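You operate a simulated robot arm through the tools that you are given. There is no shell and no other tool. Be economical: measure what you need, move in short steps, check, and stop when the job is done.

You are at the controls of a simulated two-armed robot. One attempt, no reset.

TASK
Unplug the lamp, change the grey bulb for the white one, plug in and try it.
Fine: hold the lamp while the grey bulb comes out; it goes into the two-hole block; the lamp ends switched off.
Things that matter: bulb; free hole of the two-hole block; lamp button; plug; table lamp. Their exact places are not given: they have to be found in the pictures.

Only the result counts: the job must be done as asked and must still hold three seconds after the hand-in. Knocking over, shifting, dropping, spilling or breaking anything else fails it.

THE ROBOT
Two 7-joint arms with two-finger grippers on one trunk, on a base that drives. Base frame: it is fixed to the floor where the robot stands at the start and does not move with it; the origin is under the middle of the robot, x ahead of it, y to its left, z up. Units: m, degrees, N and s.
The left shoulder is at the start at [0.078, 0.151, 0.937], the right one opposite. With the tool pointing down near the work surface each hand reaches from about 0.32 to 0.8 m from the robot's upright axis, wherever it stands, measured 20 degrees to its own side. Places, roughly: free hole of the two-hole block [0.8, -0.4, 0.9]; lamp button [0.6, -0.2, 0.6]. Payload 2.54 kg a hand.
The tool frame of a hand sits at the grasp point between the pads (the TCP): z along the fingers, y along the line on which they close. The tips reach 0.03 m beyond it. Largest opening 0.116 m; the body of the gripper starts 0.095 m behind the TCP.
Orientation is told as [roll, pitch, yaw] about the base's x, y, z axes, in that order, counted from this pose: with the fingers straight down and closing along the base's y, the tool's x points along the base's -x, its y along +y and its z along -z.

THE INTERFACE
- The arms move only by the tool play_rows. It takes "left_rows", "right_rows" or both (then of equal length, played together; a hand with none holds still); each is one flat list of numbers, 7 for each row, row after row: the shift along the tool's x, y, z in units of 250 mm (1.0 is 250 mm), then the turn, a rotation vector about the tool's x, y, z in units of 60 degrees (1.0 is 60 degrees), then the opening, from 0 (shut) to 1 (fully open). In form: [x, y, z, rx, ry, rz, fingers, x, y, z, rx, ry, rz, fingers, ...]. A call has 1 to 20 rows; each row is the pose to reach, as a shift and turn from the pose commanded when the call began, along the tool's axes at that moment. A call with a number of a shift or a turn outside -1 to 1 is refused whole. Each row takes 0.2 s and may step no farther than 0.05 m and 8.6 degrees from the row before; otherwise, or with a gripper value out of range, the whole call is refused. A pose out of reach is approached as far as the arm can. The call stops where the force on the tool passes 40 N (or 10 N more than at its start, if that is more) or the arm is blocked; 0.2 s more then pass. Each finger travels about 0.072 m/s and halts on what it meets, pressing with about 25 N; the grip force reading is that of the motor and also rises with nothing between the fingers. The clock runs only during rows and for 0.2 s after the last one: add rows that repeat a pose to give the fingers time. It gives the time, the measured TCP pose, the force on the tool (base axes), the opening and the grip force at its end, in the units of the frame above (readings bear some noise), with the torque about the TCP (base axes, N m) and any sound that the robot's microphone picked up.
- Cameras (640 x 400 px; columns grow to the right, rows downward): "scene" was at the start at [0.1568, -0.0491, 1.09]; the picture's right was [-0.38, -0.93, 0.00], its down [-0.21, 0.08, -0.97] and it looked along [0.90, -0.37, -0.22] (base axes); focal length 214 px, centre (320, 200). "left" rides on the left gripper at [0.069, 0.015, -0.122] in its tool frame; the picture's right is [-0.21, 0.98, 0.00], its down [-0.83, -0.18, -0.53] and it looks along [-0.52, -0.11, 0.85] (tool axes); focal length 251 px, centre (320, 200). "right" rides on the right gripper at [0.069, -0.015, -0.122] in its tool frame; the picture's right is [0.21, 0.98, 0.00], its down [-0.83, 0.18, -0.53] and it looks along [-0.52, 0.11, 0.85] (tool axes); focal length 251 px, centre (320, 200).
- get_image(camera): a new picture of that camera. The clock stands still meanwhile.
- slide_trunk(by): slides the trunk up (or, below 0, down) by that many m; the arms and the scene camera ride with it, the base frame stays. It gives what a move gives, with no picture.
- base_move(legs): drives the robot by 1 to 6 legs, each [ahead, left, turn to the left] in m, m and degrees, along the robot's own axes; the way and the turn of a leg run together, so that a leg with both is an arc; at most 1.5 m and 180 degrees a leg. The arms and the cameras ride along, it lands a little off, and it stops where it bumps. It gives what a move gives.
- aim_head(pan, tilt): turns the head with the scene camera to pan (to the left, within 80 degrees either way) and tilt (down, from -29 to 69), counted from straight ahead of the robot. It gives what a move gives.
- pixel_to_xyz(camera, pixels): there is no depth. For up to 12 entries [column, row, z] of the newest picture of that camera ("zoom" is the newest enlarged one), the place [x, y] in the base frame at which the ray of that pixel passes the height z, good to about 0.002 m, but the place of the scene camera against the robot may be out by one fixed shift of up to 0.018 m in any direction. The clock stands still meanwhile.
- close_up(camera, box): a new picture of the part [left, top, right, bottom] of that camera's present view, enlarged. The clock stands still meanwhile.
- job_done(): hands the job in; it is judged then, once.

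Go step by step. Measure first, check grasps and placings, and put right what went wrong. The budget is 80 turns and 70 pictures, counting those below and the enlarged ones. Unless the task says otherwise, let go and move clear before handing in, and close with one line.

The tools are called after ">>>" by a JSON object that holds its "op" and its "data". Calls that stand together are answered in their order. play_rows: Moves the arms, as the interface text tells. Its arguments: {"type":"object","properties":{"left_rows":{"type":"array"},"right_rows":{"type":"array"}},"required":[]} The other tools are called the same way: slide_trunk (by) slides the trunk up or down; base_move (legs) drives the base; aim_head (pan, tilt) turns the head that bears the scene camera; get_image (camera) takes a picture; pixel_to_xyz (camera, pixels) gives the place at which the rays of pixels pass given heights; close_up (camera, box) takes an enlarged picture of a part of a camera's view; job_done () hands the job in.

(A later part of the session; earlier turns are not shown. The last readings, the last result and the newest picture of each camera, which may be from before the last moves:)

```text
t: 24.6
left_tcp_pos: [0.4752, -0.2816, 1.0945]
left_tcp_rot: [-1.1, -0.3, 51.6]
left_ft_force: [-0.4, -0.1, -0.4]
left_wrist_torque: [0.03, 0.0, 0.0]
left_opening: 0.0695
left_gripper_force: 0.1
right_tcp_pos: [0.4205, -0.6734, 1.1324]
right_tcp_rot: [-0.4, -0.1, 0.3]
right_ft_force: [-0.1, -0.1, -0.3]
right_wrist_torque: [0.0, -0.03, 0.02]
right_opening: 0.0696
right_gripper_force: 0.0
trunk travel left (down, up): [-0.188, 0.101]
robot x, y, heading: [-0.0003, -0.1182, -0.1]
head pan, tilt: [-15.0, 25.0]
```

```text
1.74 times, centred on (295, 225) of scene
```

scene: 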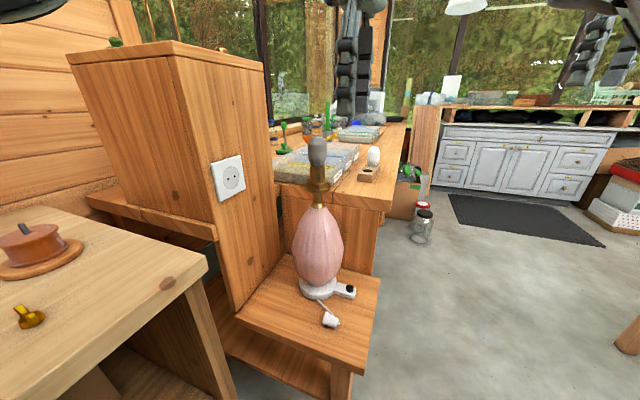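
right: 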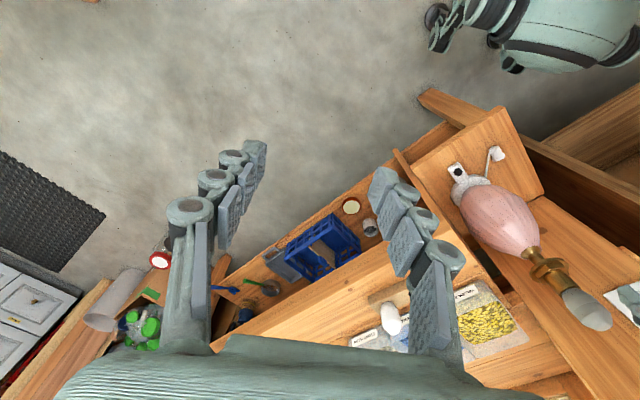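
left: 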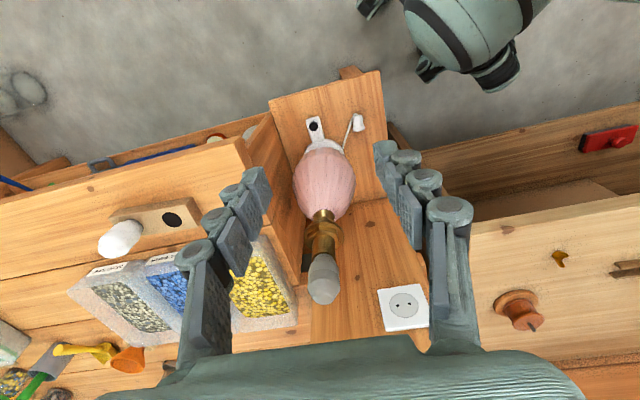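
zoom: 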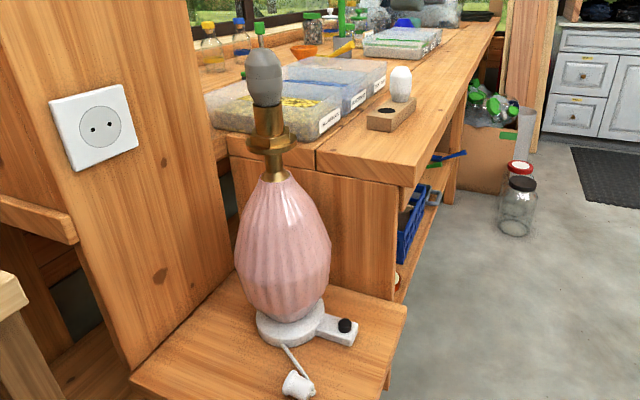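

The lamp is well in view: bulb top at zoom (264,50), bulb/brass joint at (268,104), flange at (272,140), neck at (274,165). I'll get these heights on the lamp's axis, and refine the axis from both wrist views.

>>> {"op": "pixel_to_xyz", "data": {"camera": "zoom", "pixels": [[264, 50, 1.0], [264, 50, 1.04], [268, 104, 0.92], [268, 104, 0.96], [270, 131, 0.88], [270, 131, 0.92], [272, 152, 0.86], [272, 152, 0.9], [275, 178, 0.82], [275, 178, 0.87]]}}

>>> {"op": "pixel_to_xyz", "data": {"camera": "left", "pixels": [[324, 278, 0.96], [324, 278, 1.0], [322, 246, 0.92], [322, 213, 0.85]]}}

>>> {"op": "pixel_to_xyz", "data": {"camera": "right", "pixels": [[586, 309, 0.96], [586, 309, 1.0], [558, 277, 0.92], [530, 253, 0.85], [591, 313, 0.96], [591, 313, 1.0]]}}

>>> {"op": "close_up", "data": {"camera": "left", "box": [260, 100, 400, 320]}}

```text
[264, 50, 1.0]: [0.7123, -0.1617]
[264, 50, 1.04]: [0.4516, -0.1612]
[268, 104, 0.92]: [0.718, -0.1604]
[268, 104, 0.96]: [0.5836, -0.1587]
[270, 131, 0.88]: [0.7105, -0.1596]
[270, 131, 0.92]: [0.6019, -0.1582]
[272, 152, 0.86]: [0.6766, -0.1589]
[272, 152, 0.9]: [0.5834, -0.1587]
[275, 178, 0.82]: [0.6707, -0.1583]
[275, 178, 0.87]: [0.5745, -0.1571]
```

```text
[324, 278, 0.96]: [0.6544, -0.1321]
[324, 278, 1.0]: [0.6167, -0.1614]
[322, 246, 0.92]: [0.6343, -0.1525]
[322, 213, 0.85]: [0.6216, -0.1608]
```

```text
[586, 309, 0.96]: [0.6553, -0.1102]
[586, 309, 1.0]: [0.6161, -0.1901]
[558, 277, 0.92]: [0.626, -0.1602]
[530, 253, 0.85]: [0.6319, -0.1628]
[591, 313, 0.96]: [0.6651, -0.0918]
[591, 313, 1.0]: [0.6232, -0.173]
```

```text
1.82 times, centred on (330, 210) of left
```

zoom: 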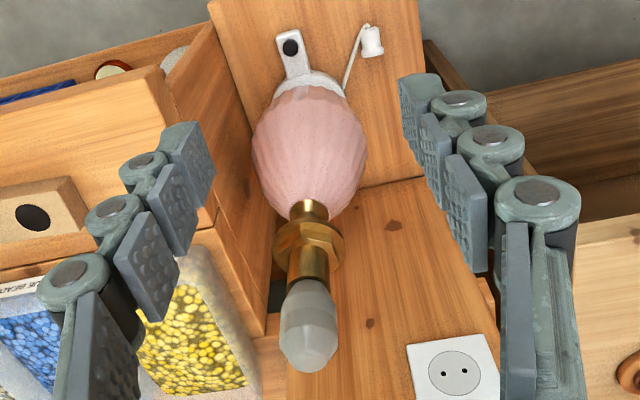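

The two wrist views agree on a lamp axis of (0.638, -0.145). The bulb centre is at z≈0.977, with the brass cylinder from about 0.906 to 0.943. I'll put the left hand above the bulb (z 1.12, yaw about -8), so that the right hand can come in low and hold the brass.

>>> {"op": "play_rows", "data": {"left_rows": [-0.104, -0.021, -0.013, 0, 0, 0.124, 0.6, -0.2085, -0.043, -0.026, 0, 0, 0.2475, 0.6, -0.313, -0.064, -0.039, 0, 0, 0.371, 0.6, -0.417, -0.0855, -0.052, 0, 0, 0.495, 0.7, -0.521, -0.107, -0.065, 0, 0, 0.619, 0.8, -0.6255, -0.128, -0.078, 0, 0, 0.7425, 0.8, -0.73, -0.15, -0.091, 0, 0, 0.866, 0.8, -0.834, -0.171, -0.104, 0, 0, 0.99, 0.8]}}

>>> {"op": "play_rows", "data": {"right_rows": [0, 0.1, 0.06, -0.032, -0.119, -0.033, 0.7, 0, 0.2, 0.12, -0.064, -0.238, -0.066, 0.7, 0, 0.3, 0.18, -0.096, -0.3575, -0.099, 0.7, 0, 0.4, 0.24, -0.128, -0.477, -0.132, 0.7, 0, 0.5, 0.3, -0.16, -0.596, -0.165, 0.7, 0, 0.6, 0.36, -0.192, -0.715, -0.198, 0.7]}}

>>> {"op": "get_image", "data": {"camera": "scene"}}

```text
t: 26.4
left_tcp_pos: [0.592, -0.1402, 1.1008]
left_tcp_rot: [-0.2, -1.1, -7.9]
left_ft_force: [0.6, 0.3, -0.5]
left_wrist_torque: [-0.04, -0.04, -0.01]
left_opening: 0.093
left_gripper_force: 0.1
left hand out of reach, approached as far as the arm can: row 5, 6, 7, 8
right_tcp_pos: [0.42, -0.673, 1.1345]
right_tcp_rot: [-0.6, -0.1, 0.3]
right_ft_force: [0.4, 1.2, 0.8]
right_wrist_torque: [-0.03, -0.02, -0.03]
right_opening: 0.0695
right_gripper_force: 0.0
trunk travel left (down, up): [-0.188, 0.101]
robot x, y, heading: [-0.0032, -0.1222, -0.2]
head pan, tilt: [-15.0, 25.0]
```

```text
t: 27.8
left_tcp_pos: [0.5929, -0.141, 1.1]
left_tcp_rot: [-0.2, -1.0, -7.8]
left_ft_force: [-0.1, -0.6, 0.4]
left_wrist_torque: [-0.03, -0.01, -0.02]
left_opening: 0.0928
left_gripper_force: 0.0
right_tcp_pos: [0.4206, -0.5256, 1.0418]
right_tcp_rot: [7.9, -43.8, 9.9]
right_ft_force: [-0.8, -1.0, 0.6]
right_wrist_torque: [0.03, -0.01, -0.03]
right_opening: 0.0811
right_gripper_force: 0.1
trunk travel left (down, up): [-0.188, 0.101]
robot x, y, heading: [0.002, -0.1201, -0.2]
head pan, tilt: [-15.0, 25.0]
```

```text
36 pictures are left
```

scene: 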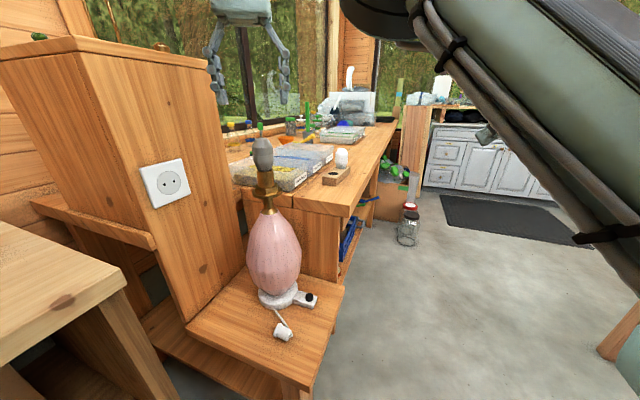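

The left hand is short of reach at this height, so I'll drive 0.08 m forward and raise the trunk 0.06. Both hands will stay clear above.

>>> {"op": "slide_trunk", "data": {"by": 0.06}}

>>> {"op": "base_move", "data": {"legs": [[0.08, 0, 0]]}}

```text
t: 28.8
left_tcp_pos: [0.5939, -0.1402, 1.1587]
left_tcp_rot: [-0.1, -1.0, -7.9]
left_ft_force: [-0.6, -1.0, -0.1]
left_wrist_torque: [-0.01, 0.01, 0.0]
left_opening: 0.0927
left_gripper_force: 0.0
right_tcp_pos: [0.4217, -0.5252, 1.1011]
right_tcp_rot: [7.8, -43.5, 9.8]
right_ft_force: [-0.4, 0.8, -0.3]
right_wrist_torque: [-0.02, 0.01, 0.01]
right_opening: 0.0813
right_gripper_force: 0.1
trunk travel left (down, up): [-0.248, 0.041]
robot x, y, heading: [-0.0014, -0.1158, -0.1]
head pan, tilt: [-15.0, 25.0]
```

```text
t: 29.8
left_tcp_pos: [0.6726, -0.14, 1.1584]
left_tcp_rot: [-0.2, -0.9, -7.8]
left_ft_force: [0.2, 0.5, -0.4]
left_wrist_torque: [-0.01, 0.03, 0.01]
left_opening: 0.0927
left_gripper_force: 0.1
right_tcp_pos: [0.5004, -0.5269, 1.0997]
right_tcp_rot: [7.9, -43.5, 9.8]
right_ft_force: [0.7, 0.1, -0.6]
right_wrist_torque: [0.01, -0.01, 0.01]
right_opening: 0.0811
right_gripper_force: 0.0
trunk travel left (down, up): [-0.248, 0.041]
robot x, y, heading: [0.0787, -0.121, -0.1]
head pan, tilt: [-15.0, 25.0]
```

Next I'll turn the right hand to horizontal and bring it most of the way to a pre-hold beside the brass.

>>> {"op": "play_rows", "data": {"right_rows": [0.045, 0.1455, 0.107, -0.032, -0.119, -0.033, 0.7, 0.089, 0.291, 0.215, -0.064, -0.238, -0.066, 0.7, 0.134, 0.4365, 0.322, -0.096, -0.3575, -0.099, 0.7, 0.179, 0.582, 0.429, -0.128, -0.477, -0.132, 0.7, 0.223, 0.7275, 0.537, -0.16, -0.596, -0.165, 0.7, 0.268, 0.873, 0.644, -0.192, -0.715, -0.198, 0.7]}}

>>> {"op": "get_image", "data": {"camera": "scene"}}

>>> {"op": "get_image", "data": {"camera": "right"}}

```text
t: 31.2
left_tcp_pos: [0.6734, -0.1403, 1.1592]
left_tcp_rot: [-0.3, -0.9, -7.8]
left_ft_force: [0.6, -0.7, -0.4]
left_wrist_torque: [-0.06, 0.09, -0.03]
left_opening: 0.0929
left_gripper_force: 0.0
right_tcp_pos: [0.5774, -0.3278, 0.9387]
right_tcp_rot: [-10.1, -87.7, 40.4]
right_ft_force: [0.8, 0.4, -0.1]
right_wrist_torque: [0.0, -0.02, 0.0]
right_opening: 0.0809
right_gripper_force: 0.0
right hand out of reach, approached as far as the arm can: row 3, 4, 5, 6
trunk travel left (down, up): [-0.248, 0.041]
robot x, y, heading: [0.0789, -0.1202, 0.0]
head pan, tilt: [-15.0, 25.0]
```

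```text
35 pictures are left
```

scene: 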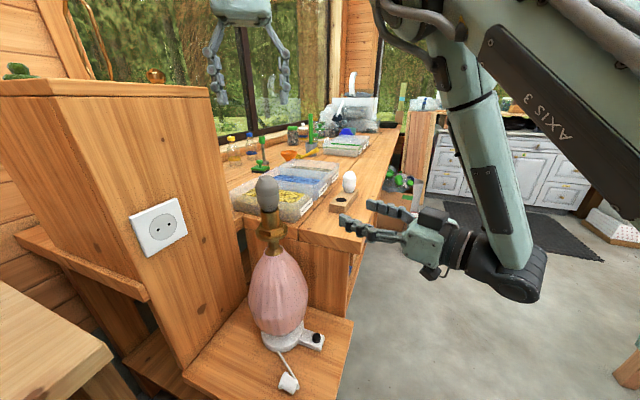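

```text
34 pictures are left
```

right: 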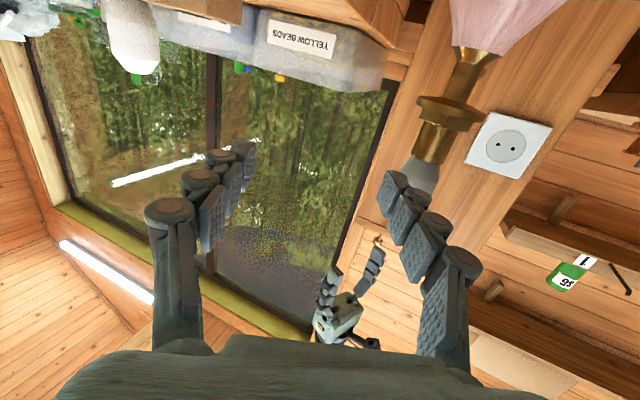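

The right hand is horizontal at (0.577, -0.328, 0.939), with its camera hanging low near the bench corner. I'll swing it to heading about 52 with a slight down tilt of 15°, and pull back to a pre-hold facing the brass cylinder.

>>> {"op": "play_rows", "data": {"right_rows": [-0.02, 0.08, 0.027, -0.092, 0.054, 0, 0.7, -0.04, 0.16, 0.054, -0.1835, 0.1085, 0, 0.7, -0.06, 0.24, 0.081, -0.275, 0.163, 0, 0.7, -0.08, 0.325, 0.109, -0.367, 0.217, 0, 0.7]}}

>>> {"op": "get_image", "data": {"camera": "right"}}

>>> {"op": "get_image", "data": {"camera": "scene"}}

```text
t: 32.2
left_tcp_pos: [0.6722, -0.14, 1.1585]
left_tcp_rot: [-0.2, -0.9, -7.8]
left_ft_force: [-0.3, 0.2, -0.8]
left_wrist_torque: [-0.02, 0.01, -0.01]
left_opening: 0.0929
left_gripper_force: 0.0
right_tcp_pos: [0.5582, -0.2441, 0.9572]
right_tcp_rot: [11.5, -74.6, 41.0]
right_ft_force: [-0.7, -0.1, 0.1]
right_wrist_torque: [0.01, 0.01, 0.0]
right_opening: 0.0813
right_gripper_force: 0.0
trunk travel left (down, up): [-0.248, 0.041]
robot x, y, heading: [0.0763, -0.1229, -0.3]
head pan, tilt: [-15.0, 25.0]
```

```text
33 pictures are left
```

right: 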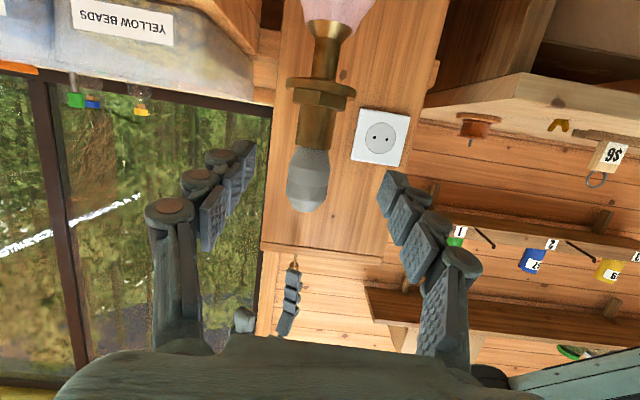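

```text
32 pictures are left
```

scene: 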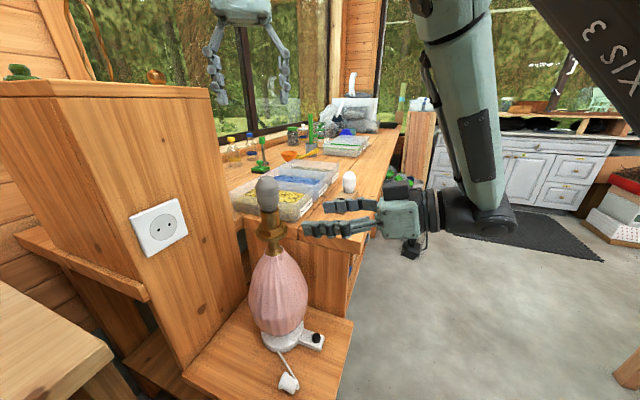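

The pre-hold faces the brass cylinder (316,130) well. I'll check its ray against the axis before going in.

>>> {"op": "pixel_to_xyz", "data": {"camera": "right", "pixels": [[316, 130, 0.92], [316, 130, 0.93], [309, 178, 0.977], [317, 107, 0.905], [314, 148, 0.943]]}}

```text
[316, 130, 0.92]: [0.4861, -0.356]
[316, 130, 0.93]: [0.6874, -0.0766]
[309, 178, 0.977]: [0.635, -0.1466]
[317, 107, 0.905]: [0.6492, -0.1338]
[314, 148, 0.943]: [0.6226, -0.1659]
```

The cylinder's ray passes exactly through (0.638, -0.145) at z≈0.928, so I'll advance and close the right hand on it.

>>> {"op": "play_rows", "data": {"right_rows": [-0.004, -0.004, 0.131, 0, 0, -0.013, 0.7, -0.008, -0.008, 0.262, 0, 0, -0.026, 0.7, -0.012, -0.011, 0.393, 0, 0, -0.04, 0.7, -0.016, -0.015, 0.524, 0, 0, -0.0525, 0.7, -0.016, -0.015, 0.524, 0, 0, -0.0525, 0.4, -0.016, -0.015, 0.524, 0, 0, -0.0525, 0.2, -0.016, -0.015, 0.524, 0, 0, -0.0525, 0, -0.016, -0.015, 0.524, 0, 0, -0.0525, 0]}}

>>> {"op": "get_image", "data": {"camera": "right"}}

>>> {"op": "get_image", "data": {"camera": "left"}}

```text
t: 34.0
left_tcp_pos: [0.673, -0.141, 1.16]
left_tcp_rot: [-0.2, -1.0, -7.8]
left_ft_force: [0.5, -0.2, 0.0]
left_wrist_torque: [0.02, -0.01, -0.02]
left_opening: 0.0929
left_gripper_force: 0.0
right_tcp_pos: [0.6509, -0.2413, 0.9279]
right_tcp_rot: [-0.1, -75.1, 52.9]
right_ft_force: [-0.2, -0.6, -0.7]
right_wrist_torque: [0.03, 0.0, -0.01]
right_opening: 0.0
right_gripper_force: 24.6
right hand out of reach, approached as far as the arm can: row 1, 2, 3, 4, 5, 6, 7, 8
trunk travel left (down, up): [-0.248, 0.041]
robot x, y, heading: [0.0791, -0.1202, -0.1]
head pan, tilt: [-15.0, 25.0]
```

```text
31 pictures are left
```

right: 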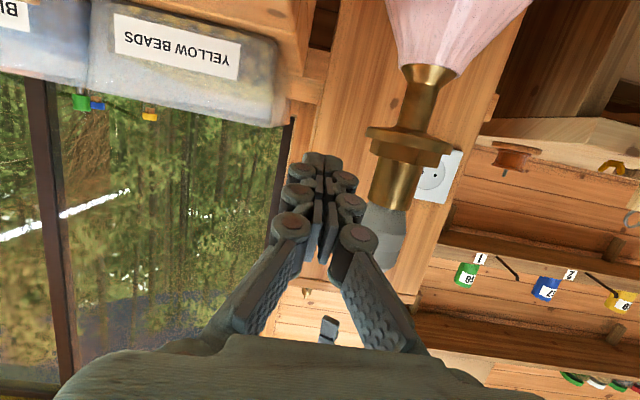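

```text
30 pictures are left
```

left: 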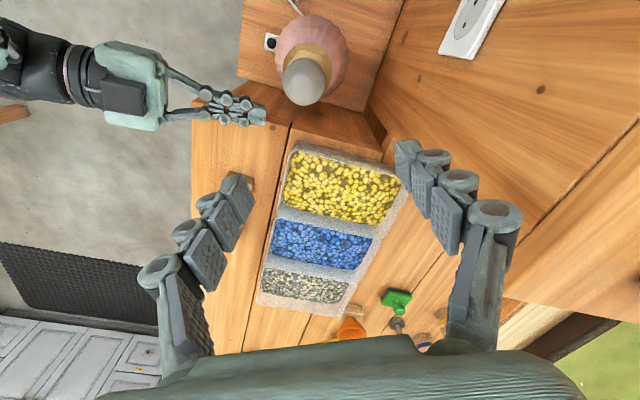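

The right arm cannot fold that close to the body; it stopped beside the lamp at (0.651, -0.241) without touching it. I'll pull that hand away to the right, then back the robot off 0.08 and turn it 30° right. That moves the right shoulder back and the left one forward.

>>> {"op": "play_rows", "data": {"right_rows": [0.027, -0.08, -0.103, 0, 0, 0, 0.3, 0.055, -0.161, -0.205, 0, 0, 0, 0.7, 0.082, -0.241, -0.308, 0, 0, 0, 0.7]}}

>>> {"op": "base_move", "data": {"legs": [[0, 0, -15], [-0.08, 0, -15]]}}

>>> {"op": "aim_head", "data": {"pan": 15, "tilt": 25}}

>>> {"op": "get_image", "data": {"camera": "scene"}}

```text
t: 34.8
left_tcp_pos: [0.6716, -0.1409, 1.1588]
left_tcp_rot: [-0.2, -0.9, -8.0]
left_ft_force: [0.1, -0.1, 0.5]
left_wrist_torque: [0.02, -0.02, 0.0]
left_opening: 0.0927
left_gripper_force: 0.1
right_tcp_pos: [0.6531, -0.3414, 0.9255]
right_tcp_rot: [0.0, -75.1, 52.9]
right_ft_force: [0.3, -0.3, 0.0]
right_wrist_torque: [-0.02, 0.01, 0.02]
right_opening: 0.0813
right_gripper_force: 0.2
trunk travel left (down, up): [-0.248, 0.041]
robot x, y, heading: [0.0779, -0.1235, 0.0]
head pan, tilt: [-15.0, 25.0]
```

```text
t: 37.0
left_tcp_pos: [0.5094, -0.4047, 1.1616]
left_tcp_rot: [-0.3, -1.0, -37.8]
left_ft_force: [-0.3, 0.0, 1.0]
left_wrist_torque: [0.0, -0.03, 0.0]
left_opening: 0.093
left_gripper_force: 0.1
right_tcp_pos: [0.3925, -0.5676, 0.9268]
right_tcp_rot: [-0.1, -75.1, 23.0]
right_ft_force: [0.0, -0.3, -0.2]
right_wrist_torque: [-0.02, -0.01, -0.01]
right_opening: 0.081
right_gripper_force: 0.0
trunk travel left (down, up): [-0.248, 0.041]
robot x, y, heading: [0.0045, -0.0859, -30.2]
head pan, tilt: [-15.0, 25.0]
```

```text
t: 38.0
left_tcp_pos: [0.5094, -0.4044, 1.1591]
left_tcp_rot: [-0.2, -1.0, -37.8]
left_ft_force: [-0.8, 0.4, 0.1]
left_wrist_torque: [-0.04, 0.01, 0.01]
left_opening: 0.093
left_gripper_force: 0.1
right_tcp_pos: [0.3929, -0.567, 0.9266]
right_tcp_rot: [-0.2, -75.1, 23.0]
right_ft_force: [0.1, -0.3, 0.6]
right_wrist_torque: [-0.01, 0.0, 0.02]
right_opening: 0.0811
right_gripper_force: 0.1
trunk travel left (down, up): [-0.248, 0.041]
robot x, y, heading: [0.0052, -0.0901, -30.1]
head pan, tilt: [15.0, 25.0]
```

```text
29 pictures are left
```

scene: 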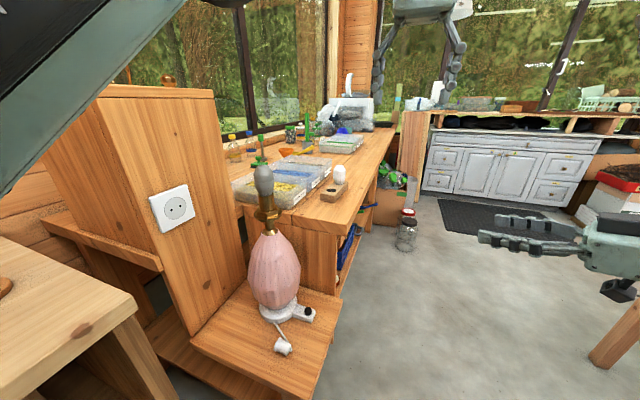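

The robot now stands at (0.005, -0.09) with heading -30°, and both hands are clear. I'll send the left hand back above the bulb first, then the right hand toward the pre-hold.

>>> {"op": "play_rows", "data": {"left_rows": [0.034, 0.166, 0, 0, 0, 0, 0.8, 0.068, 0.333, 0, 0, 0, 0, 0.8, 0.102, 0.499, 0, 0, 0, 0, 0.8, 0.136, 0.665, 0, 0, 0, 0, 0.8, 0.17, 0.832, 0, 0, 0, 0, 0.8, 0.204, 0.998, 0.04, 0, 0, 0, 0.8]}}

>>> {"op": "play_rows", "data": {"right_rows": [-0.046, 0.134, 0.109, 0, 0, 0, 0.7, -0.093, 0.267, 0.217, 0, 0, 0, 0.7, -0.139, 0.401, 0.326, 0, 0, 0, 0.7, -0.185, 0.535, 0.434, 0, 0, 0, 0.7, -0.231, 0.669, 0.543, 0, 0, 0, 0.7, -0.278, 0.802, 0.652, 0, 0, 0, 0.7, -0.324, 0.936, 0.76, 0, 0, 0, 0.7]}}

>>> {"op": "get_image", "data": {"camera": "scene"}}

```text
t: 39.4
left_tcp_pos: [0.6239, -0.1756, 1.1475]
left_tcp_rot: [-0.3, -1.0, -37.8]
left_ft_force: [0.6, 1.0, -0.6]
left_wrist_torque: [-0.03, -0.02, 0.03]
left_opening: 0.0926
left_gripper_force: 0.0
right_tcp_pos: [0.3933, -0.5665, 0.9259]
right_tcp_rot: [-0.3, -75.1, 23.1]
right_ft_force: [-0.1, 0.8, -0.4]
right_wrist_torque: [-0.02, -0.02, -0.01]
right_opening: 0.0811
right_gripper_force: 0.0
trunk travel left (down, up): [-0.248, 0.041]
robot x, y, heading: [0.006, -0.0899, -30.1]
head pan, tilt: [15.0, 25.0]
```

```text
t: 41.0
left_tcp_pos: [0.6233, -0.1758, 1.1476]
left_tcp_rot: [-0.3, -1.1, -37.8]
left_ft_force: [0.1, -0.5, 1.0]
left_wrist_torque: [0.0, 0.02, 0.0]
left_opening: 0.0927
left_gripper_force: 0.0
right_tcp_pos: [0.4074, -0.465, 0.9443]
right_tcp_rot: [-0.1, -75.0, 22.9]
right_ft_force: [0.0, -0.5, 0.3]
right_wrist_torque: [0.02, 0.01, 0.0]
right_opening: 0.0812
right_gripper_force: 0.1
right hand out of reach, approached as far as the arm can: row 3, 4, 5, 6, 7
trunk travel left (down, up): [-0.248, 0.041]
robot x, y, heading: [0.0073, -0.0911, -30.2]
head pan, tilt: [15.0, 25.0]
```

```text
28 pictures are left
```

scene: 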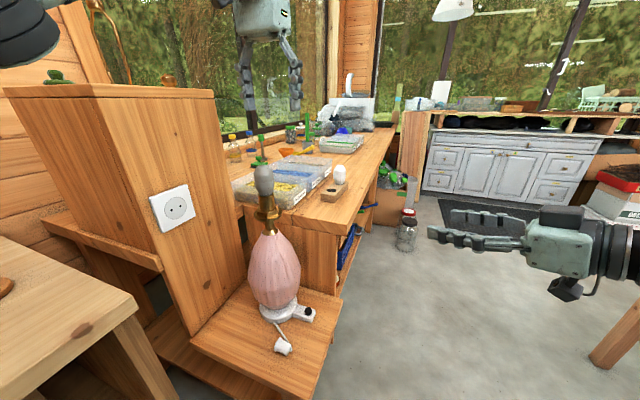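

The right wrist is again too close to its shoulder on this path. A heading of 52° keeps the wrist farther out, so I'll turn the right hand to that while moving to the pre-hold.

>>> {"op": "play_rows", "data": {"right_rows": [-0.049, 0.06, 0.16, -0.078, 0, -0.021, 0.7, -0.098, 0.13, 0.32, -0.156, 0, -0.042, 0.7, -0.147, 0.22, 0.48, -0.234, 0, -0.063, 0.7, -0.196, 0.33, 0.63, -0.311, 0, -0.083, 0.7, -0.245, 0.45, 0.75, -0.389, 0, -0.104, 0.7, -0.293, 0.576, 0.862, -0.467, 0, -0.125, 0.7]}}

>>> {"op": "get_image", "data": {"camera": "right"}}

```text
t: 42.4
left_tcp_pos: [0.626, -0.1752, 1.145]
left_tcp_rot: [-0.4, -1.0, -37.8]
left_ft_force: [0.7, 0.3, -0.7]
left_wrist_torque: [0.0, 0.09, -0.01]
left_opening: 0.0928
left_gripper_force: 0.0
right_tcp_pos: [0.643, -0.4028, 0.9601]
right_tcp_rot: [0.8, -75.0, 51.1]
right_ft_force: [0.5, -0.5, 0.2]
right_wrist_torque: [-0.01, 0.04, 0.07]
right_opening: 0.0812
right_gripper_force: 0.1
right hand out of reach, approached as far as the arm can: row 1, 2, 3, 4, 5, 6
trunk travel left (down, up): [-0.248, 0.041]
robot x, y, heading: [0.0051, -0.0908, -30.1]
head pan, tilt: [15.0, 25.0]
```

```text
27 pictures are left
```

right: 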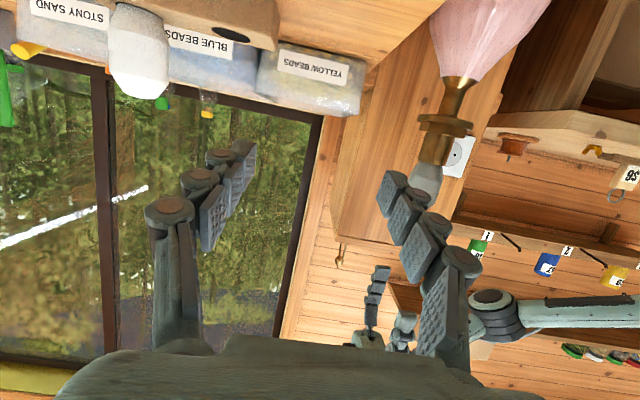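

The right arm's limit seems to be how far left it can reach relative to the robot's own heading. I'll turn the robot left instead, so that the lamp lies to the robot's right. First I'll retract the right hand, then back off and turn.

>>> {"op": "play_rows", "data": {"right_rows": [0.054, 0.066, -0.159, 0.078, 0, 0.021, 0.7, 0.107, 0.132, -0.318, 0.156, 0, 0.042, 0.7, 0.161, 0.1985, -0.4775, 0.234, 0, 0.063, 0.7, 0.215, 0.265, -0.637, 0.311, 0, 0.083, 0.7, 0.268, 0.331, -0.796, 0.389, 0, 0.104, 0.7, 0.322, 0.397, -0.955, 0.467, 0, 0.125, 0.7]}}

>>> {"op": "base_move", "data": {"legs": [[-0.15, 0, 0], [0, 0, 42]]}}

>>> {"op": "get_image", "data": {"camera": "scene"}}

```text
t: 43.8
left_tcp_pos: [0.6235, -0.1756, 1.1477]
left_tcp_rot: [-0.2, -1.0, -37.9]
left_ft_force: [-0.6, 0.0, -0.9]
left_wrist_torque: [-0.01, 0.02, 0.01]
left_opening: 0.0928
left_gripper_force: 0.0
right_tcp_pos: [0.4078, -0.538, 0.945]
right_tcp_rot: [0.0, -75.2, 22.8]
right_ft_force: [-0.9, 0.4, 0.1]
right_wrist_torque: [0.03, 0.01, 0.03]
right_opening: 0.0814
right_gripper_force: 0.1
right hand out of reach, approached as far as the arm can: row 1, 2
trunk travel left (down, up): [-0.248, 0.041]
robot x, y, heading: [0.0079, -0.0893, -30.1]
head pan, tilt: [15.0, 25.0]
```

```text
t: 47.1
left_tcp_pos: [0.3949, 0.3333, 1.1469]
left_tcp_rot: [-0.2, -1.1, 4.2]
left_ft_force: [0.6, 0.4, -0.3]
left_wrist_torque: [0.03, -0.04, 0.02]
left_opening: 0.0929
left_gripper_force: 0.0
right_tcp_pos: [0.4774, -0.079, 0.9439]
right_tcp_rot: [-0.1, -75.2, 64.9]
right_ft_force: [0.2, -0.4, 0.3]
right_wrist_torque: [-0.01, 0.02, 0.02]
right_opening: 0.0812
right_gripper_force: 0.1
trunk travel left (down, up): [-0.248, 0.041]
robot x, y, heading: [-0.1209, -0.015, 12.1]
head pan, tilt: [15.0, 25.0]
```

```text
26 pictures are left
```

scene: 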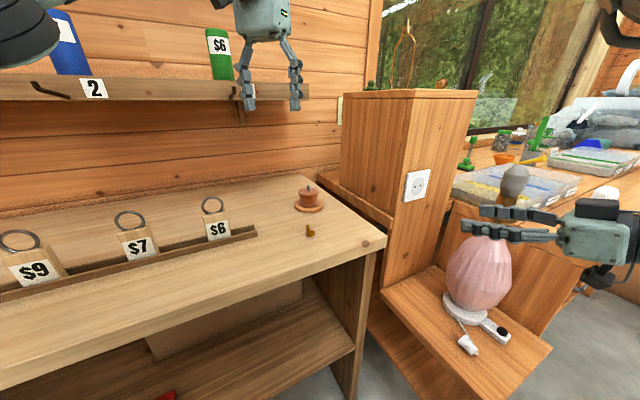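

The right hand is ahead of the lamp's shelf at heading 65, and nothing was touched. I'll set both hands so that the final forward drive lands the right one on its pre-hold, then drive.

>>> {"op": "play_rows", "data": {"right_rows": [0.021, 0.054, -0.158, 0.07, 0, 0.019, 0.7, 0.042, 0.108, -0.315, 0.14, 0, 0.038, 0.7, 0.063, 0.162, -0.473, 0.21, 0, 0.056, 0.7]}}

>>> {"op": "play_rows", "data": {"left_rows": [-0.017, -0.163, 0, 0, 0, 0, 0.8, -0.033, -0.327, 0, 0, 0, 0, 0.8, -0.05, -0.49, 0, 0, 0, 0, 0.8, -0.067, -0.653, 0, 0, 0, 0, 0.8, -0.083, -0.817, 0, 0, 0, 0, 0.8, -0.1, -0.98, 0, 0, 0, 0, 0.8]}}

>>> {"op": "base_move", "data": {"legs": [[0.15, -0.108, 0]]}}

>>> {"op": "aim_head", "data": {"pan": -25, "tilt": 25}}

>>> {"op": "get_image", "data": {"camera": "scene"}}

```text
t: 47.9
left_tcp_pos: [0.3946, 0.3342, 1.148]
left_tcp_rot: [-0.2, -1.1, 4.3]
left_ft_force: [0.0, 0.4, -0.3]
left_wrist_torque: [0.02, 0.02, 0.02]
left_opening: 0.093
left_gripper_force: 0.1
right_tcp_pos: [0.392, -0.1705, 0.96]
right_tcp_rot: [-0.2, -75.0, 51.9]
right_ft_force: [-1.1, 0.0, -0.3]
right_wrist_torque: [-0.02, 0.0, 0.0]
right_opening: 0.0811
right_gripper_force: 0.1
trunk travel left (down, up): [-0.248, 0.041]
robot x, y, heading: [-0.1195, -0.0174, 12.0]
head pan, tilt: [15.0, 25.0]
```

```text
t: 49.3
left_tcp_pos: [0.439, 0.0889, 1.1488]
left_tcp_rot: [-0.1, -1.0, 4.2]
left_ft_force: [-0.7, 0.3, 0.2]
left_wrist_torque: [0.03, 0.03, 0.0]
left_opening: 0.0927
left_gripper_force: 0.0
right_tcp_pos: [0.3921, -0.1709, 0.9595]
right_tcp_rot: [0.0, -75.1, 51.7]
right_ft_force: [0.6, -1.5, 0.0]
right_wrist_torque: [0.01, 0.03, -0.01]
right_opening: 0.0811
right_gripper_force: 0.0
trunk travel left (down, up): [-0.248, 0.041]
robot x, y, heading: [-0.1198, -0.0196, 11.4]
head pan, tilt: [15.0, 25.0]
```

```text
t: 51.0
left_tcp_pos: [0.6073, 0.0152, 1.1488]
left_tcp_rot: [-0.1, -1.1, 4.1]
left_ft_force: [0.9, -0.3, 0.3]
left_wrist_torque: [0.04, 0.03, 0.01]
left_opening: 0.0931
left_gripper_force: 0.1
right_tcp_pos: [0.561, -0.2443, 0.9592]
right_tcp_rot: [0.1, -75.1, 51.8]
right_ft_force: [0.6, 0.5, 0.2]
right_wrist_torque: [0.0, 0.01, 0.0]
right_opening: 0.0812
right_gripper_force: 0.2
trunk travel left (down, up): [-0.248, 0.041]
robot x, y, heading: [0.0474, -0.0896, 11.8]
head pan, tilt: [15.0, 25.0]
```

```text
t: 52.1
left_tcp_pos: [0.6067, 0.0152, 1.1496]
left_tcp_rot: [-0.3, -1.0, 4.2]
left_ft_force: [-0.4, 0.0, 0.7]
left_wrist_torque: [-0.03, 0.03, -0.01]
left_opening: 0.093
left_gripper_force: 0.0
right_tcp_pos: [0.561, -0.2448, 0.9602]
right_tcp_rot: [-0.1, -75.0, 51.9]
right_ft_force: [0.4, -0.1, 0.2]
right_wrist_torque: [-0.01, -0.01, 0.01]
right_opening: 0.0811
right_gripper_force: 0.1
trunk travel left (down, up): [-0.248, 0.041]
robot x, y, heading: [0.0498, -0.0893, 11.9]
head pan, tilt: [-25.0, 25.0]
```

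```text
25 pictures are left
```

scene: 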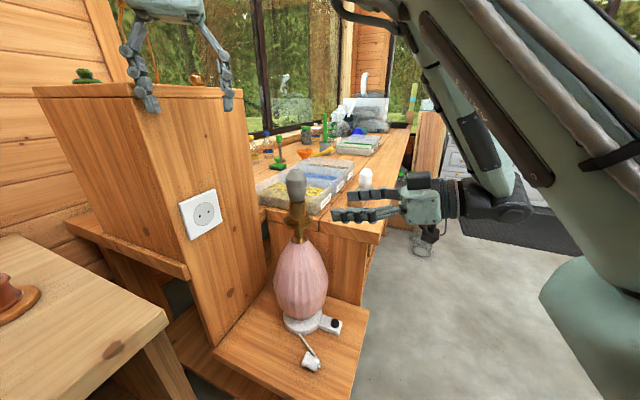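

The right hand is on its pre-hold. I'll test the first 0.06 m of the approach before committing.

>>> {"op": "play_rows", "data": {"right_rows": [0, 0.001, 0.12, 0, 0, 0, 0.7, 0, 0.002, 0.24, 0, 0, 0, 0.7]}}

```text
t: 52.7
left_tcp_pos: [0.6075, 0.0157, 1.1491]
left_tcp_rot: [-0.3, -1.0, 4.1]
left_ft_force: [0.9, 0.0, -1.1]
left_wrist_torque: [0.01, 0.01, 0.02]
left_opening: 0.0929
left_gripper_force: 0.0
right_tcp_pos: [0.5972, -0.1986, 0.9436]
right_tcp_rot: [0.0, -75.2, 51.8]
right_ft_force: [-0.3, -0.5, -0.5]
right_wrist_torque: [-0.02, -0.02, 0.0]
right_opening: 0.0812
right_gripper_force: 0.0
trunk travel left (down, up): [-0.248, 0.041]
robot x, y, heading: [0.0452, -0.0903, 11.8]
head pan, tilt: [-25.0, 25.0]
```

It is reachable now. I'll continue to the cylinder and close the right hand on it.

>>> {"op": "play_rows", "data": {"right_rows": [-0.003, 0.002, 0.139, 0, 0, 0, 0.7, -0.006, 0.004, 0.278, 0, 0, 0, 0.7, -0.006, 0.004, 0.278, 0, 0, 0, 0.5, -0.006, 0.004, 0.278, 0, 0, 0, 0.3, -0.006, 0.004, 0.278, 0, 0, 0, 0, -0.006, 0.004, 0.278, 0, 0, 0, 0]}}

>>> {"op": "get_image", "data": {"camera": "right"}}

```text
t: 54.1
left_tcp_pos: [0.6085, 0.0158, 1.1491]
left_tcp_rot: [-0.2, -1.0, 4.1]
left_ft_force: [0.4, 0.2, 0.6]
left_wrist_torque: [-0.03, 0.01, -0.01]
left_opening: 0.0928
left_gripper_force: 0.1
right_tcp_pos: [0.6391, -0.143, 0.9259]
right_tcp_rot: [-0.1, -75.1, 51.9]
right_ft_force: [0.7, 1.3, 1.2]
right_wrist_torque: [0.02, 0.05, -0.18]
right_opening: 0.0351
right_gripper_force: 25.0
trunk travel left (down, up): [-0.248, 0.041]
robot x, y, heading: [0.048, -0.0913, 11.8]
head pan, tilt: [-25.0, 25.0]
```

```text
24 pictures are left
```

right: 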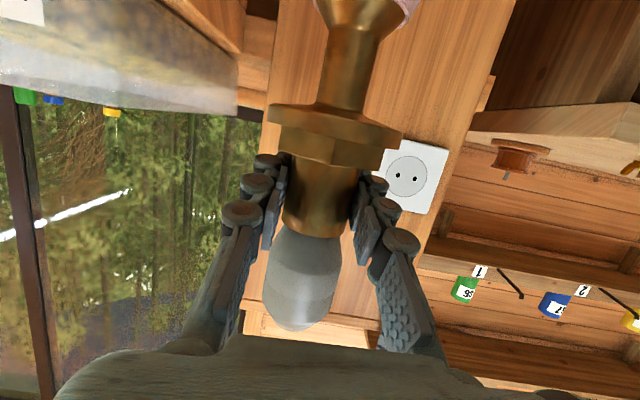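

The lamp is held on its brass cylinder (opening 0.035 m, 25 N). Now I'll bring the left hand above the bulb and check its alignment before descending.

>>> {"op": "play_rows", "data": {"left_rows": [-0.015, -0.13, 0.02, 0, 0.003, 0.067, 0.8, -0.03, -0.26, 0.08, 0, 0.006, 0.133, 0.75, -0.046, -0.39, 0.16, 0, 0.01, 0.2, 0.7, -0.061, -0.52, 0.26, 0, 0.013, 0.266, 0.7, -0.076, -0.647, 0.356, 0, 0.017, 0.333, 0.7]}}

>>> {"op": "get_image", "data": {"camera": "left"}}

>>> {"op": "get_image", "data": {"camera": "scene"}}

```text
t: 55.3
left_tcp_pos: [0.6369, -0.1454, 1.0603]
left_tcp_rot: [-0.2, -0.2, -16.0]
left_ft_force: [0.1, 0.8, 0.3]
left_wrist_torque: [0.0, 0.01, -0.02]
left_opening: 0.0812
left_gripper_force: 0.0
right_tcp_pos: [0.6391, -0.1433, 0.9265]
right_tcp_rot: [-0.2, -75.2, 51.9]
right_ft_force: [-0.6, 2.0, -0.3]
right_wrist_torque: [0.35, -0.27, -0.04]
right_opening: 0.0353
right_gripper_force: 24.9
trunk travel left (down, up): [-0.248, 0.041]
robot x, y, heading: [0.0496, -0.0898, 11.8]
head pan, tilt: [-25.0, 25.0]
```

```text
23 pictures are left
```

left: 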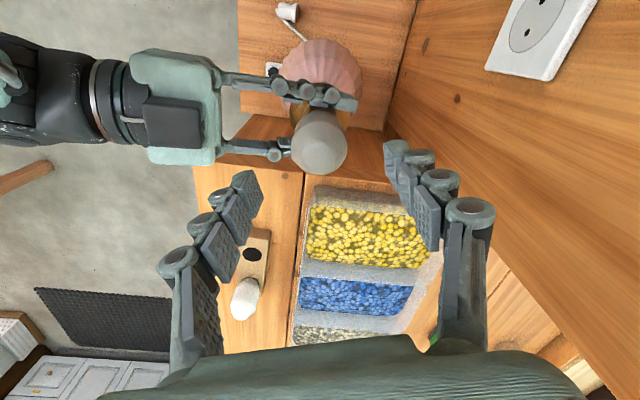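

```text
22 pictures are left
```

scene: 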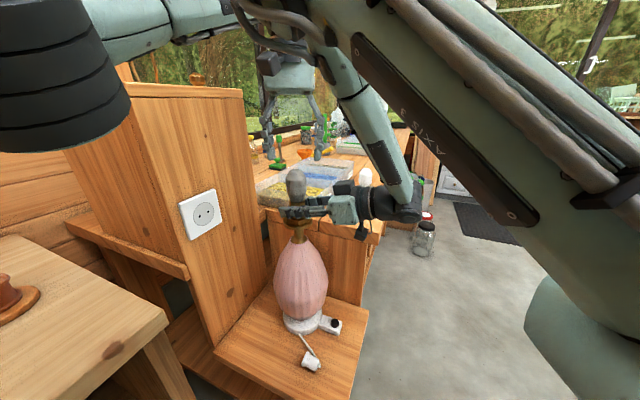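

The bulb (319,143) is centred between the open fingers. I'll descend to z 0.99 and close on it.

>>> {"op": "play_rows", "data": {"left_rows": [-0.003, 0.004, 0.14, 0, 0, 0, 0.7, -0.006, 0.008, 0.28, 0, 0, 0, 0.7, -0.006, 0.008, 0.28, 0, 0, 0, 0.5, -0.006, 0.008, 0.28, 0, 0, 0, 0.3, -0.006, 0.008, 0.28, 0, 0, 0, 0, -0.006, 0.008, 0.28, 0, 0, 0, 0]}}

>>> {"op": "play_rows", "data": {"left_rows": [0, 0, 0, 0, 0, -0.14, 0, 0, 0, 0, 0, 0, -0.28, 0, 0, 0, 0, 0, 0, -0.42, 0, 0, 0, 0, 0, 0, -0.56, 0, 0, 0, 0, 0, 0, -0.7, 0, 0, 0, 0, 0, 0, -0.84, 0, 0, 0, 0, 0, 0, -0.98, 0]}}

>>> {"op": "get_image", "data": {"camera": "left"}}

```text
t: 56.7
left_tcp_pos: [0.6411, -0.1473, 0.9916]
left_tcp_rot: [-0.3, 0.0, -16.1]
left_ft_force: [-2.9, -15.1, -0.2]
left_wrist_torque: [-0.53, -0.01, 0.09]
left_opening: 0.042
left_gripper_force: 24.1
right_tcp_pos: [0.6387, -0.1432, 0.9265]
right_tcp_rot: [0.1, -75.1, 51.9]
right_ft_force: [2.5, 12.8, -0.5]
right_wrist_torque: [-0.52, 0.25, -0.08]
right_opening: 0.0351
right_gripper_force: 24.8
trunk travel left (down, up): [-0.248, 0.041]
robot x, y, heading: [0.0504, -0.0925, 12.0]
head pan, tilt: [-25.0, 25.0]
```

```text
t: 58.3
left_tcp_pos: [0.6408, -0.1433, 0.9918]
left_tcp_rot: [0.1, 0.1, 43.1]
left_ft_force: [-7.1, -5.2, 3.1]
left_wrist_torque: [0.01, 0.25, -0.01]
left_opening: 0.0416
left_gripper_force: 25.3
right_tcp_pos: [0.6385, -0.1456, 0.9254]
right_tcp_rot: [-0.1, -75.0, 51.9]
right_ft_force: [6.8, 8.1, -0.3]
right_wrist_torque: [0.51, 0.1, 0.09]
right_opening: 0.0349
right_gripper_force: 25.0
trunk travel left (down, up): [-0.248, 0.041]
robot x, y, heading: [0.0521, -0.0893, 11.8]
head pan, tilt: [-25.0, 25.0]
```

```text
21 pictures are left
```

left: 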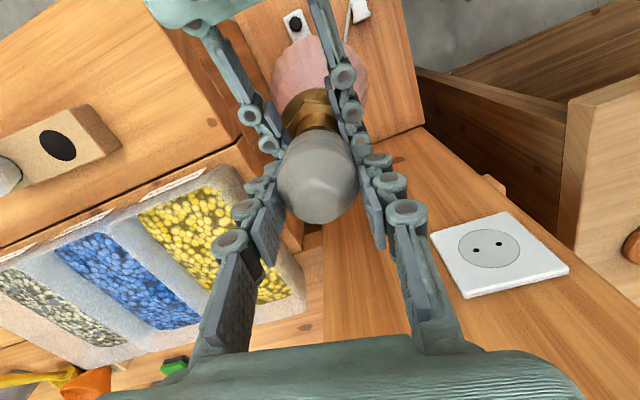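

The bulb turned 59° with almost no resistance. I'll turn it another 59° and then try a gentle lift.

>>> {"op": "play_rows", "data": {"left_rows": [0, 0, 0, 0, 0, -0.14, 0, 0, 0, -0.002, 0, 0, -0.28, 0, 0, 0, -0.003, 0, 0, -0.42, 0, 0, 0, -0.004, 0, 0, -0.56, 0, 0, 0, -0.004, 0, 0, -0.7, 0, 0, 0, -0.005, 0, 0, -0.84, 0, 0, 0, -0.005, 0, 0, -0.98, 0]}}

>>> {"op": "play_rows", "data": {"left_rows": [0, 0, -0.012, 0, 0, 0, 0, 0, 0, -0.02, 0, 0, 0, 0]}}

```text
t: 59.9
left_tcp_pos: [0.64, -0.143, 0.9922]
left_tcp_rot: [0.4, -0.2, 101.7]
left_ft_force: [-33.4, 6.7, 5.2]
left_wrist_torque: [0.03, 0.91, -0.17]
left_opening: 0.0416
left_gripper_force: 25.0
right_tcp_pos: [0.6401, -0.1464, 0.9271]
right_tcp_rot: [-0.8, -75.2, 52.2]
right_ft_force: [34.0, -4.6, -0.4]
right_wrist_torque: [0.15, 0.31, 0.18]
right_opening: 0.0352
right_gripper_force: 25.0
trunk travel left (down, up): [-0.248, 0.041]
robot x, y, heading: [0.046, -0.0896, 11.6]
head pan, tilt: [-25.0, 25.0]
```

```text
t: 60.5
left_tcp_pos: [0.6428, -0.142, 0.9956]
left_tcp_rot: [0.3, -0.3, 101.9]
left_ft_force: [-24.6, 8.3, -17.3]
left_wrist_torque: [0.56, 0.67, -0.04]
left_opening: 0.0417
left_gripper_force: 25.2
right_tcp_pos: [0.6417, -0.1453, 0.9266]
right_tcp_rot: [-0.6, -75.3, 52.2]
right_ft_force: [25.8, -9.3, 9.7]
right_wrist_torque: [-0.27, 0.23, -0.03]
right_opening: 0.0357
right_gripper_force: 24.5
trunk travel left (down, up): [-0.248, 0.041]
robot x, y, heading: [0.0486, -0.0927, 11.7]
head pan, tilt: [-25.0, 25.0]
```

Holding against the lift shows the bulb is still threaded, though the slight upward push while turning suggests it is rising. I'll regrip: open, rotate back about 118°, close, and turn again with a small rise.

>>> {"op": "play_rows", "data": {"left_rows": [0, 0.012, 0.012, 0, 0, 0, 0.5, 0, 0.012, 0.012, 0, 0, 0, 0.6, 0, 0.012, 0.012, 0, 0, 0, 0.6, 0, 0.012, 0.012, 0, 0, 0.14, 0.6, 0, 0.012, 0.012, 0, 0, 0.28, 0.6, 0, 0.012, 0.012, 0, 0, 0.42, 0.6, 0, 0.012, 0.012, 0, 0, 0.56, 0.6, 0, 0.012, 0.012, 0, 0, 0.7, 0.6, 0, 0.012, 0.012, 0, 0, 0.84, 0.6, 0, 0.012, 0.012, 0, 0, 0.98, 0.6]}}

>>> {"op": "play_rows", "data": {"left_rows": [0, 0, 0, 0, 0, 0.14, 0.6, 0, 0, 0, 0, 0, 0.28, 0.6, 0, 0, 0, 0, 0, 0.42, 0.6, 0, 0, 0, 0, 0, 0.56, 0.6, 0, 0, 0, 0, 0, 0.7, 0.6, 0, 0, 0, 0, 0, 0.84, 0.6, 0, 0, 0, 0, 0, 0.98, 0.6, 0, 0, 0, 0, 0, 0.98, 0.3, 0, 0, 0, 0, 0, 0.98, 0, 0, 0, 0, 0, 0, 0.98, 0, 0, 0, 0, 0, 0, 0.98, 0]}}

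>>> {"op": "play_rows", "data": {"left_rows": [0, 0, 0, 0, 0, -0.14, 0, 0, 0, -0.001, 0, 0, -0.28, 0, 0, 0, -0.002, 0, 0, -0.42, 0, 0, 0, -0.003, 0, 0, -0.56, 0, 0, 0, -0.004, 0, 0, -0.7, 0, 0, 0, -0.004, 0, 0, -0.84, 0, 0, 0, -0.004, 0, 0, -0.98, 0]}}

>>> {"op": "play_rows", "data": {"left_rows": [0, 0, 0, 0, 0, -0.14, 0, 0, 0, -0.001, 0, 0, -0.28, 0, 0, 0, -0.002, 0, 0, -0.42, 0, 0, 0, -0.003, 0, 0, -0.56, 0, 0, 0, -0.004, 0, 0, -0.7, 0, 0, 0, -0.004, 0, 0, -0.84, 0, 0, 0, -0.004, 0, 0, -0.98, 0]}}

>>> {"op": "get_image", "data": {"camera": "right"}}

```text
t: 62.7
left_tcp_pos: [0.6375, -0.1441, 0.9955]
left_tcp_rot: [-0.1, -0.1, 42.8]
left_ft_force: [0.3, 0.4, 0.1]
left_wrist_torque: [-0.01, 0.01, -0.02]
left_opening: 0.0697
left_gripper_force: 0.1
right_tcp_pos: [0.639, -0.1452, 0.9255]
right_tcp_rot: [-0.1, -75.2, 51.8]
right_ft_force: [-3.6, 1.5, 1.8]
right_wrist_torque: [0.37, 0.43, -0.01]
right_opening: 0.0355
right_gripper_force: 25.9
trunk travel left (down, up): [-0.248, 0.041]
robot x, y, heading: [0.0488, -0.0942, 11.6]
head pan, tilt: [-25.0, 25.0]
```

```text
t: 65.1
left_tcp_pos: [0.6385, -0.1428, 0.9946]
left_tcp_rot: [0.1, -0.2, -15.7]
left_ft_force: [1.9, 6.4, 0.1]
left_wrist_torque: [0.25, -0.05, 0.0]
left_opening: 0.042
left_gripper_force: 25.3
right_tcp_pos: [0.6382, -0.1444, 0.9271]
right_tcp_rot: [-0.2, -75.0, 52.0]
right_ft_force: [-5.1, -4.8, 0.1]
right_wrist_torque: [0.79, -0.01, 0.05]
right_opening: 0.0356
right_gripper_force: 24.9
trunk travel left (down, up): [-0.248, 0.041]
robot x, y, heading: [0.0485, -0.0908, 11.7]
head pan, tilt: [-25.0, 25.0]
```

```text
t: 66.7
left_tcp_pos: [0.6388, -0.1446, 0.9956]
left_tcp_rot: [-0.1, 0.1, 43.0]
left_ft_force: [0.0, 0.6, 0.6]
left_wrist_torque: [0.01, -0.02, 0.0]
left_opening: 0.0418
left_gripper_force: 25.3
right_tcp_pos: [0.6388, -0.1449, 0.9264]
right_tcp_rot: [-0.2, -75.1, 51.9]
right_ft_force: [-2.7, 0.6, 0.2]
right_wrist_torque: [0.08, 0.45, 0.04]
right_opening: 0.0354
right_gripper_force: 24.9
trunk travel left (down, up): [-0.248, 0.041]
robot x, y, heading: [0.0474, -0.0905, 12.0]
head pan, tilt: [-25.0, 25.0]
```

```text
t: 68.3
left_tcp_pos: [0.6386, -0.1443, 0.9973]
left_tcp_rot: [0.1, 0.1, 101.9]
left_ft_force: [0.6, -0.3, -1.0]
left_wrist_torque: [-0.01, -0.02, 0.0]
left_opening: 0.0423
left_gripper_force: 25.1
right_tcp_pos: [0.6391, -0.1431, 0.9269]
right_tcp_rot: [-0.1, -75.1, 52.0]
right_ft_force: [-2.2, 1.9, -0.8]
right_wrist_torque: [0.48, 0.12, 0.04]
right_opening: 0.0355
right_gripper_force: 24.2
trunk travel left (down, up): [-0.248, 0.041]
robot x, y, heading: [0.0495, -0.0908, 11.8]
head pan, tilt: [-25.0, 25.0]
```

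```text
20 pictures are left
```

right: 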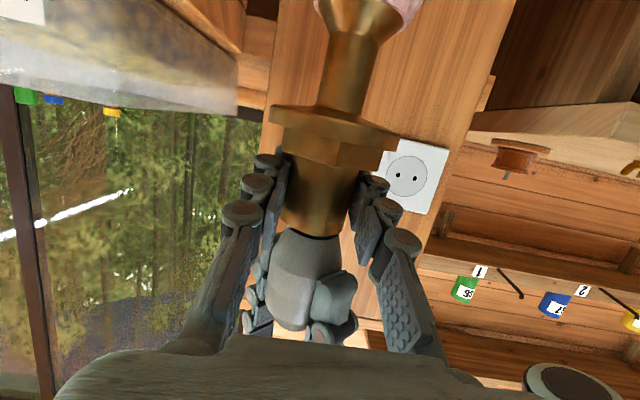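

During the last turns the forces between the hands fell to zero and a dark gap shows at the joint (315,235), so the bulb looks loose. I'll lift it slowly.

>>> {"op": "play_rows", "data": {"left_rows": [0, 0, -0.02, 0, 0, 0, 0, 0, 0, -0.04, 0, 0, 0, 0, 0, 0, -0.08, 0, 0, 0, 0, 0, 0, -0.12, 0, 0, 0, 0, 0, 0, -0.18, 0, 0, 0, 0, 0, 0, -0.24, 0, 0, 0, 0]}}

>>> {"op": "get_image", "data": {"camera": "right"}}

```text
t: 69.7
left_tcp_pos: [0.6379, -0.1456, 1.0582]
left_tcp_rot: [0.0, 0.2, 101.7]
left_ft_force: [0.0, 0.4, -0.4]
left_wrist_torque: [0.0, -0.01, 0.0]
left_opening: 0.0423
left_gripper_force: 24.9
right_tcp_pos: [0.6369, -0.1439, 0.9265]
right_tcp_rot: [-0.1, -75.1, 51.9]
right_ft_force: [-2.0, 1.7, 0.5]
right_wrist_torque: [0.27, 0.28, 0.03]
right_opening: 0.0355
right_gripper_force: 25.0
trunk travel left (down, up): [-0.248, 0.041]
robot x, y, heading: [0.0495, -0.091, 11.8]
head pan, tilt: [-25.0, 25.0]
```

```text
19 pictures are left
```

right: 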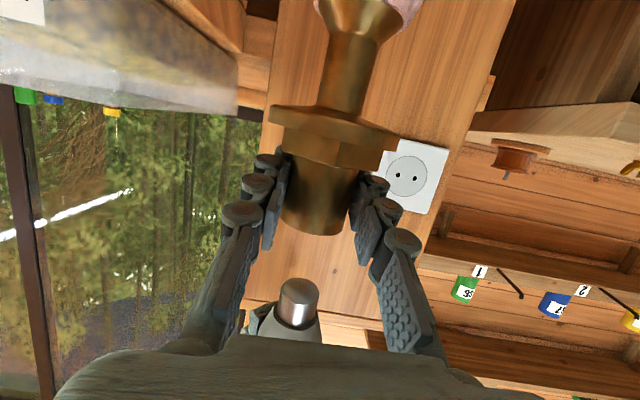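

The grey bulb is out, with its metal cap visible at (297,300). I'll release the lamp, withdraw the right hand along its approach, then drive so that the left hand can reach the block.

>>> {"op": "play_rows", "data": {"right_rows": [0, 0, 0, 0, 0, 0, 0.4, 0, 0, 0, 0, 0, 0, 0.6, 0, 0, 0, 0, 0, 0, 0.7, 0, 0, 0, 0, 0, 0, 0.7, 0, 0, -0.13, 0, 0, 0, 0.7, 0, 0, -0.26, 0, 0, 0, 0.7, 0, 0, -0.39, 0, 0, 0, 0.7, 0, 0, -0.52, 0, 0, 0, 0.7]}}

>>> {"op": "base_move", "data": {"legs": [[0, 0, -32], [0.287, -0.288, 0]]}}

>>> {"op": "aim_head", "data": {"pan": 15, "tilt": 25}}

>>> {"op": "get_image", "data": {"camera": "scene"}}

```text
t: 71.5
left_tcp_pos: [0.6373, -0.1459, 1.0578]
left_tcp_rot: [0.0, 0.0, 101.7]
left_ft_force: [0.6, 0.2, -1.1]
left_wrist_torque: [0.0, 0.01, -0.03]
left_opening: 0.0421
left_gripper_force: 24.8
right_tcp_pos: [0.5599, -0.2446, 0.9625]
right_tcp_rot: [0.0, -75.1, 51.9]
right_ft_force: [-0.5, 0.4, -0.2]
right_wrist_torque: [0.02, 0.03, 0.01]
right_opening: 0.0811
right_gripper_force: 0.0
trunk travel left (down, up): [-0.248, 0.041]
robot x, y, heading: [0.0497, -0.0898, 11.9]
head pan, tilt: [-25.0, 25.0]
```

```text
t: 75.1
left_tcp_pos: [0.5373, -0.5637, 1.0571]
left_tcp_rot: [0.0, 0.0, 70.5]
left_ft_force: [0.0, 0.5, -0.2]
left_wrist_torque: [-0.02, 0.01, -0.02]
left_opening: 0.0422
left_gripper_force: 25.6
right_tcp_pos: [0.4189, -0.6085, 0.9623]
right_tcp_rot: [-0.3, -75.2, 20.6]
right_ft_force: [0.3, 0.0, 0.1]
right_wrist_torque: [0.02, -0.01, 0.02]
right_opening: 0.0811
right_gripper_force: 0.1
trunk travel left (down, up): [-0.248, 0.041]
robot x, y, heading: [0.0609, -0.2061, -19.4]
head pan, tilt: [-25.0, 25.0]
stopped in leg 2: the robot was blocked; the commanded pose is now the measured one
```

```text
t: 76.1
left_tcp_pos: [0.538, -0.5628, 1.0584]
left_tcp_rot: [0.0, 0.0, 70.6]
left_ft_force: [-0.5, 0.8, -1.0]
left_wrist_torque: [-0.02, -0.01, 0.01]
left_opening: 0.0422
left_gripper_force: 25.1
right_tcp_pos: [0.4185, -0.6078, 0.9626]
right_tcp_rot: [-0.1, -75.1, 20.5]
right_ft_force: [0.5, 0.0, 0.1]
right_wrist_torque: [0.01, -0.02, -0.03]
right_opening: 0.0811
right_gripper_force: 0.0
trunk travel left (down, up): [-0.248, 0.041]
robot x, y, heading: [0.0624, -0.2099, -19.6]
head pan, tilt: [15.0, 25.0]
```

```text
18 pictures are left
```

scene: 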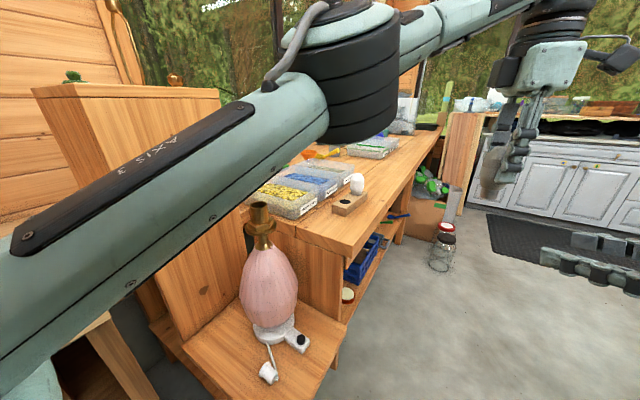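

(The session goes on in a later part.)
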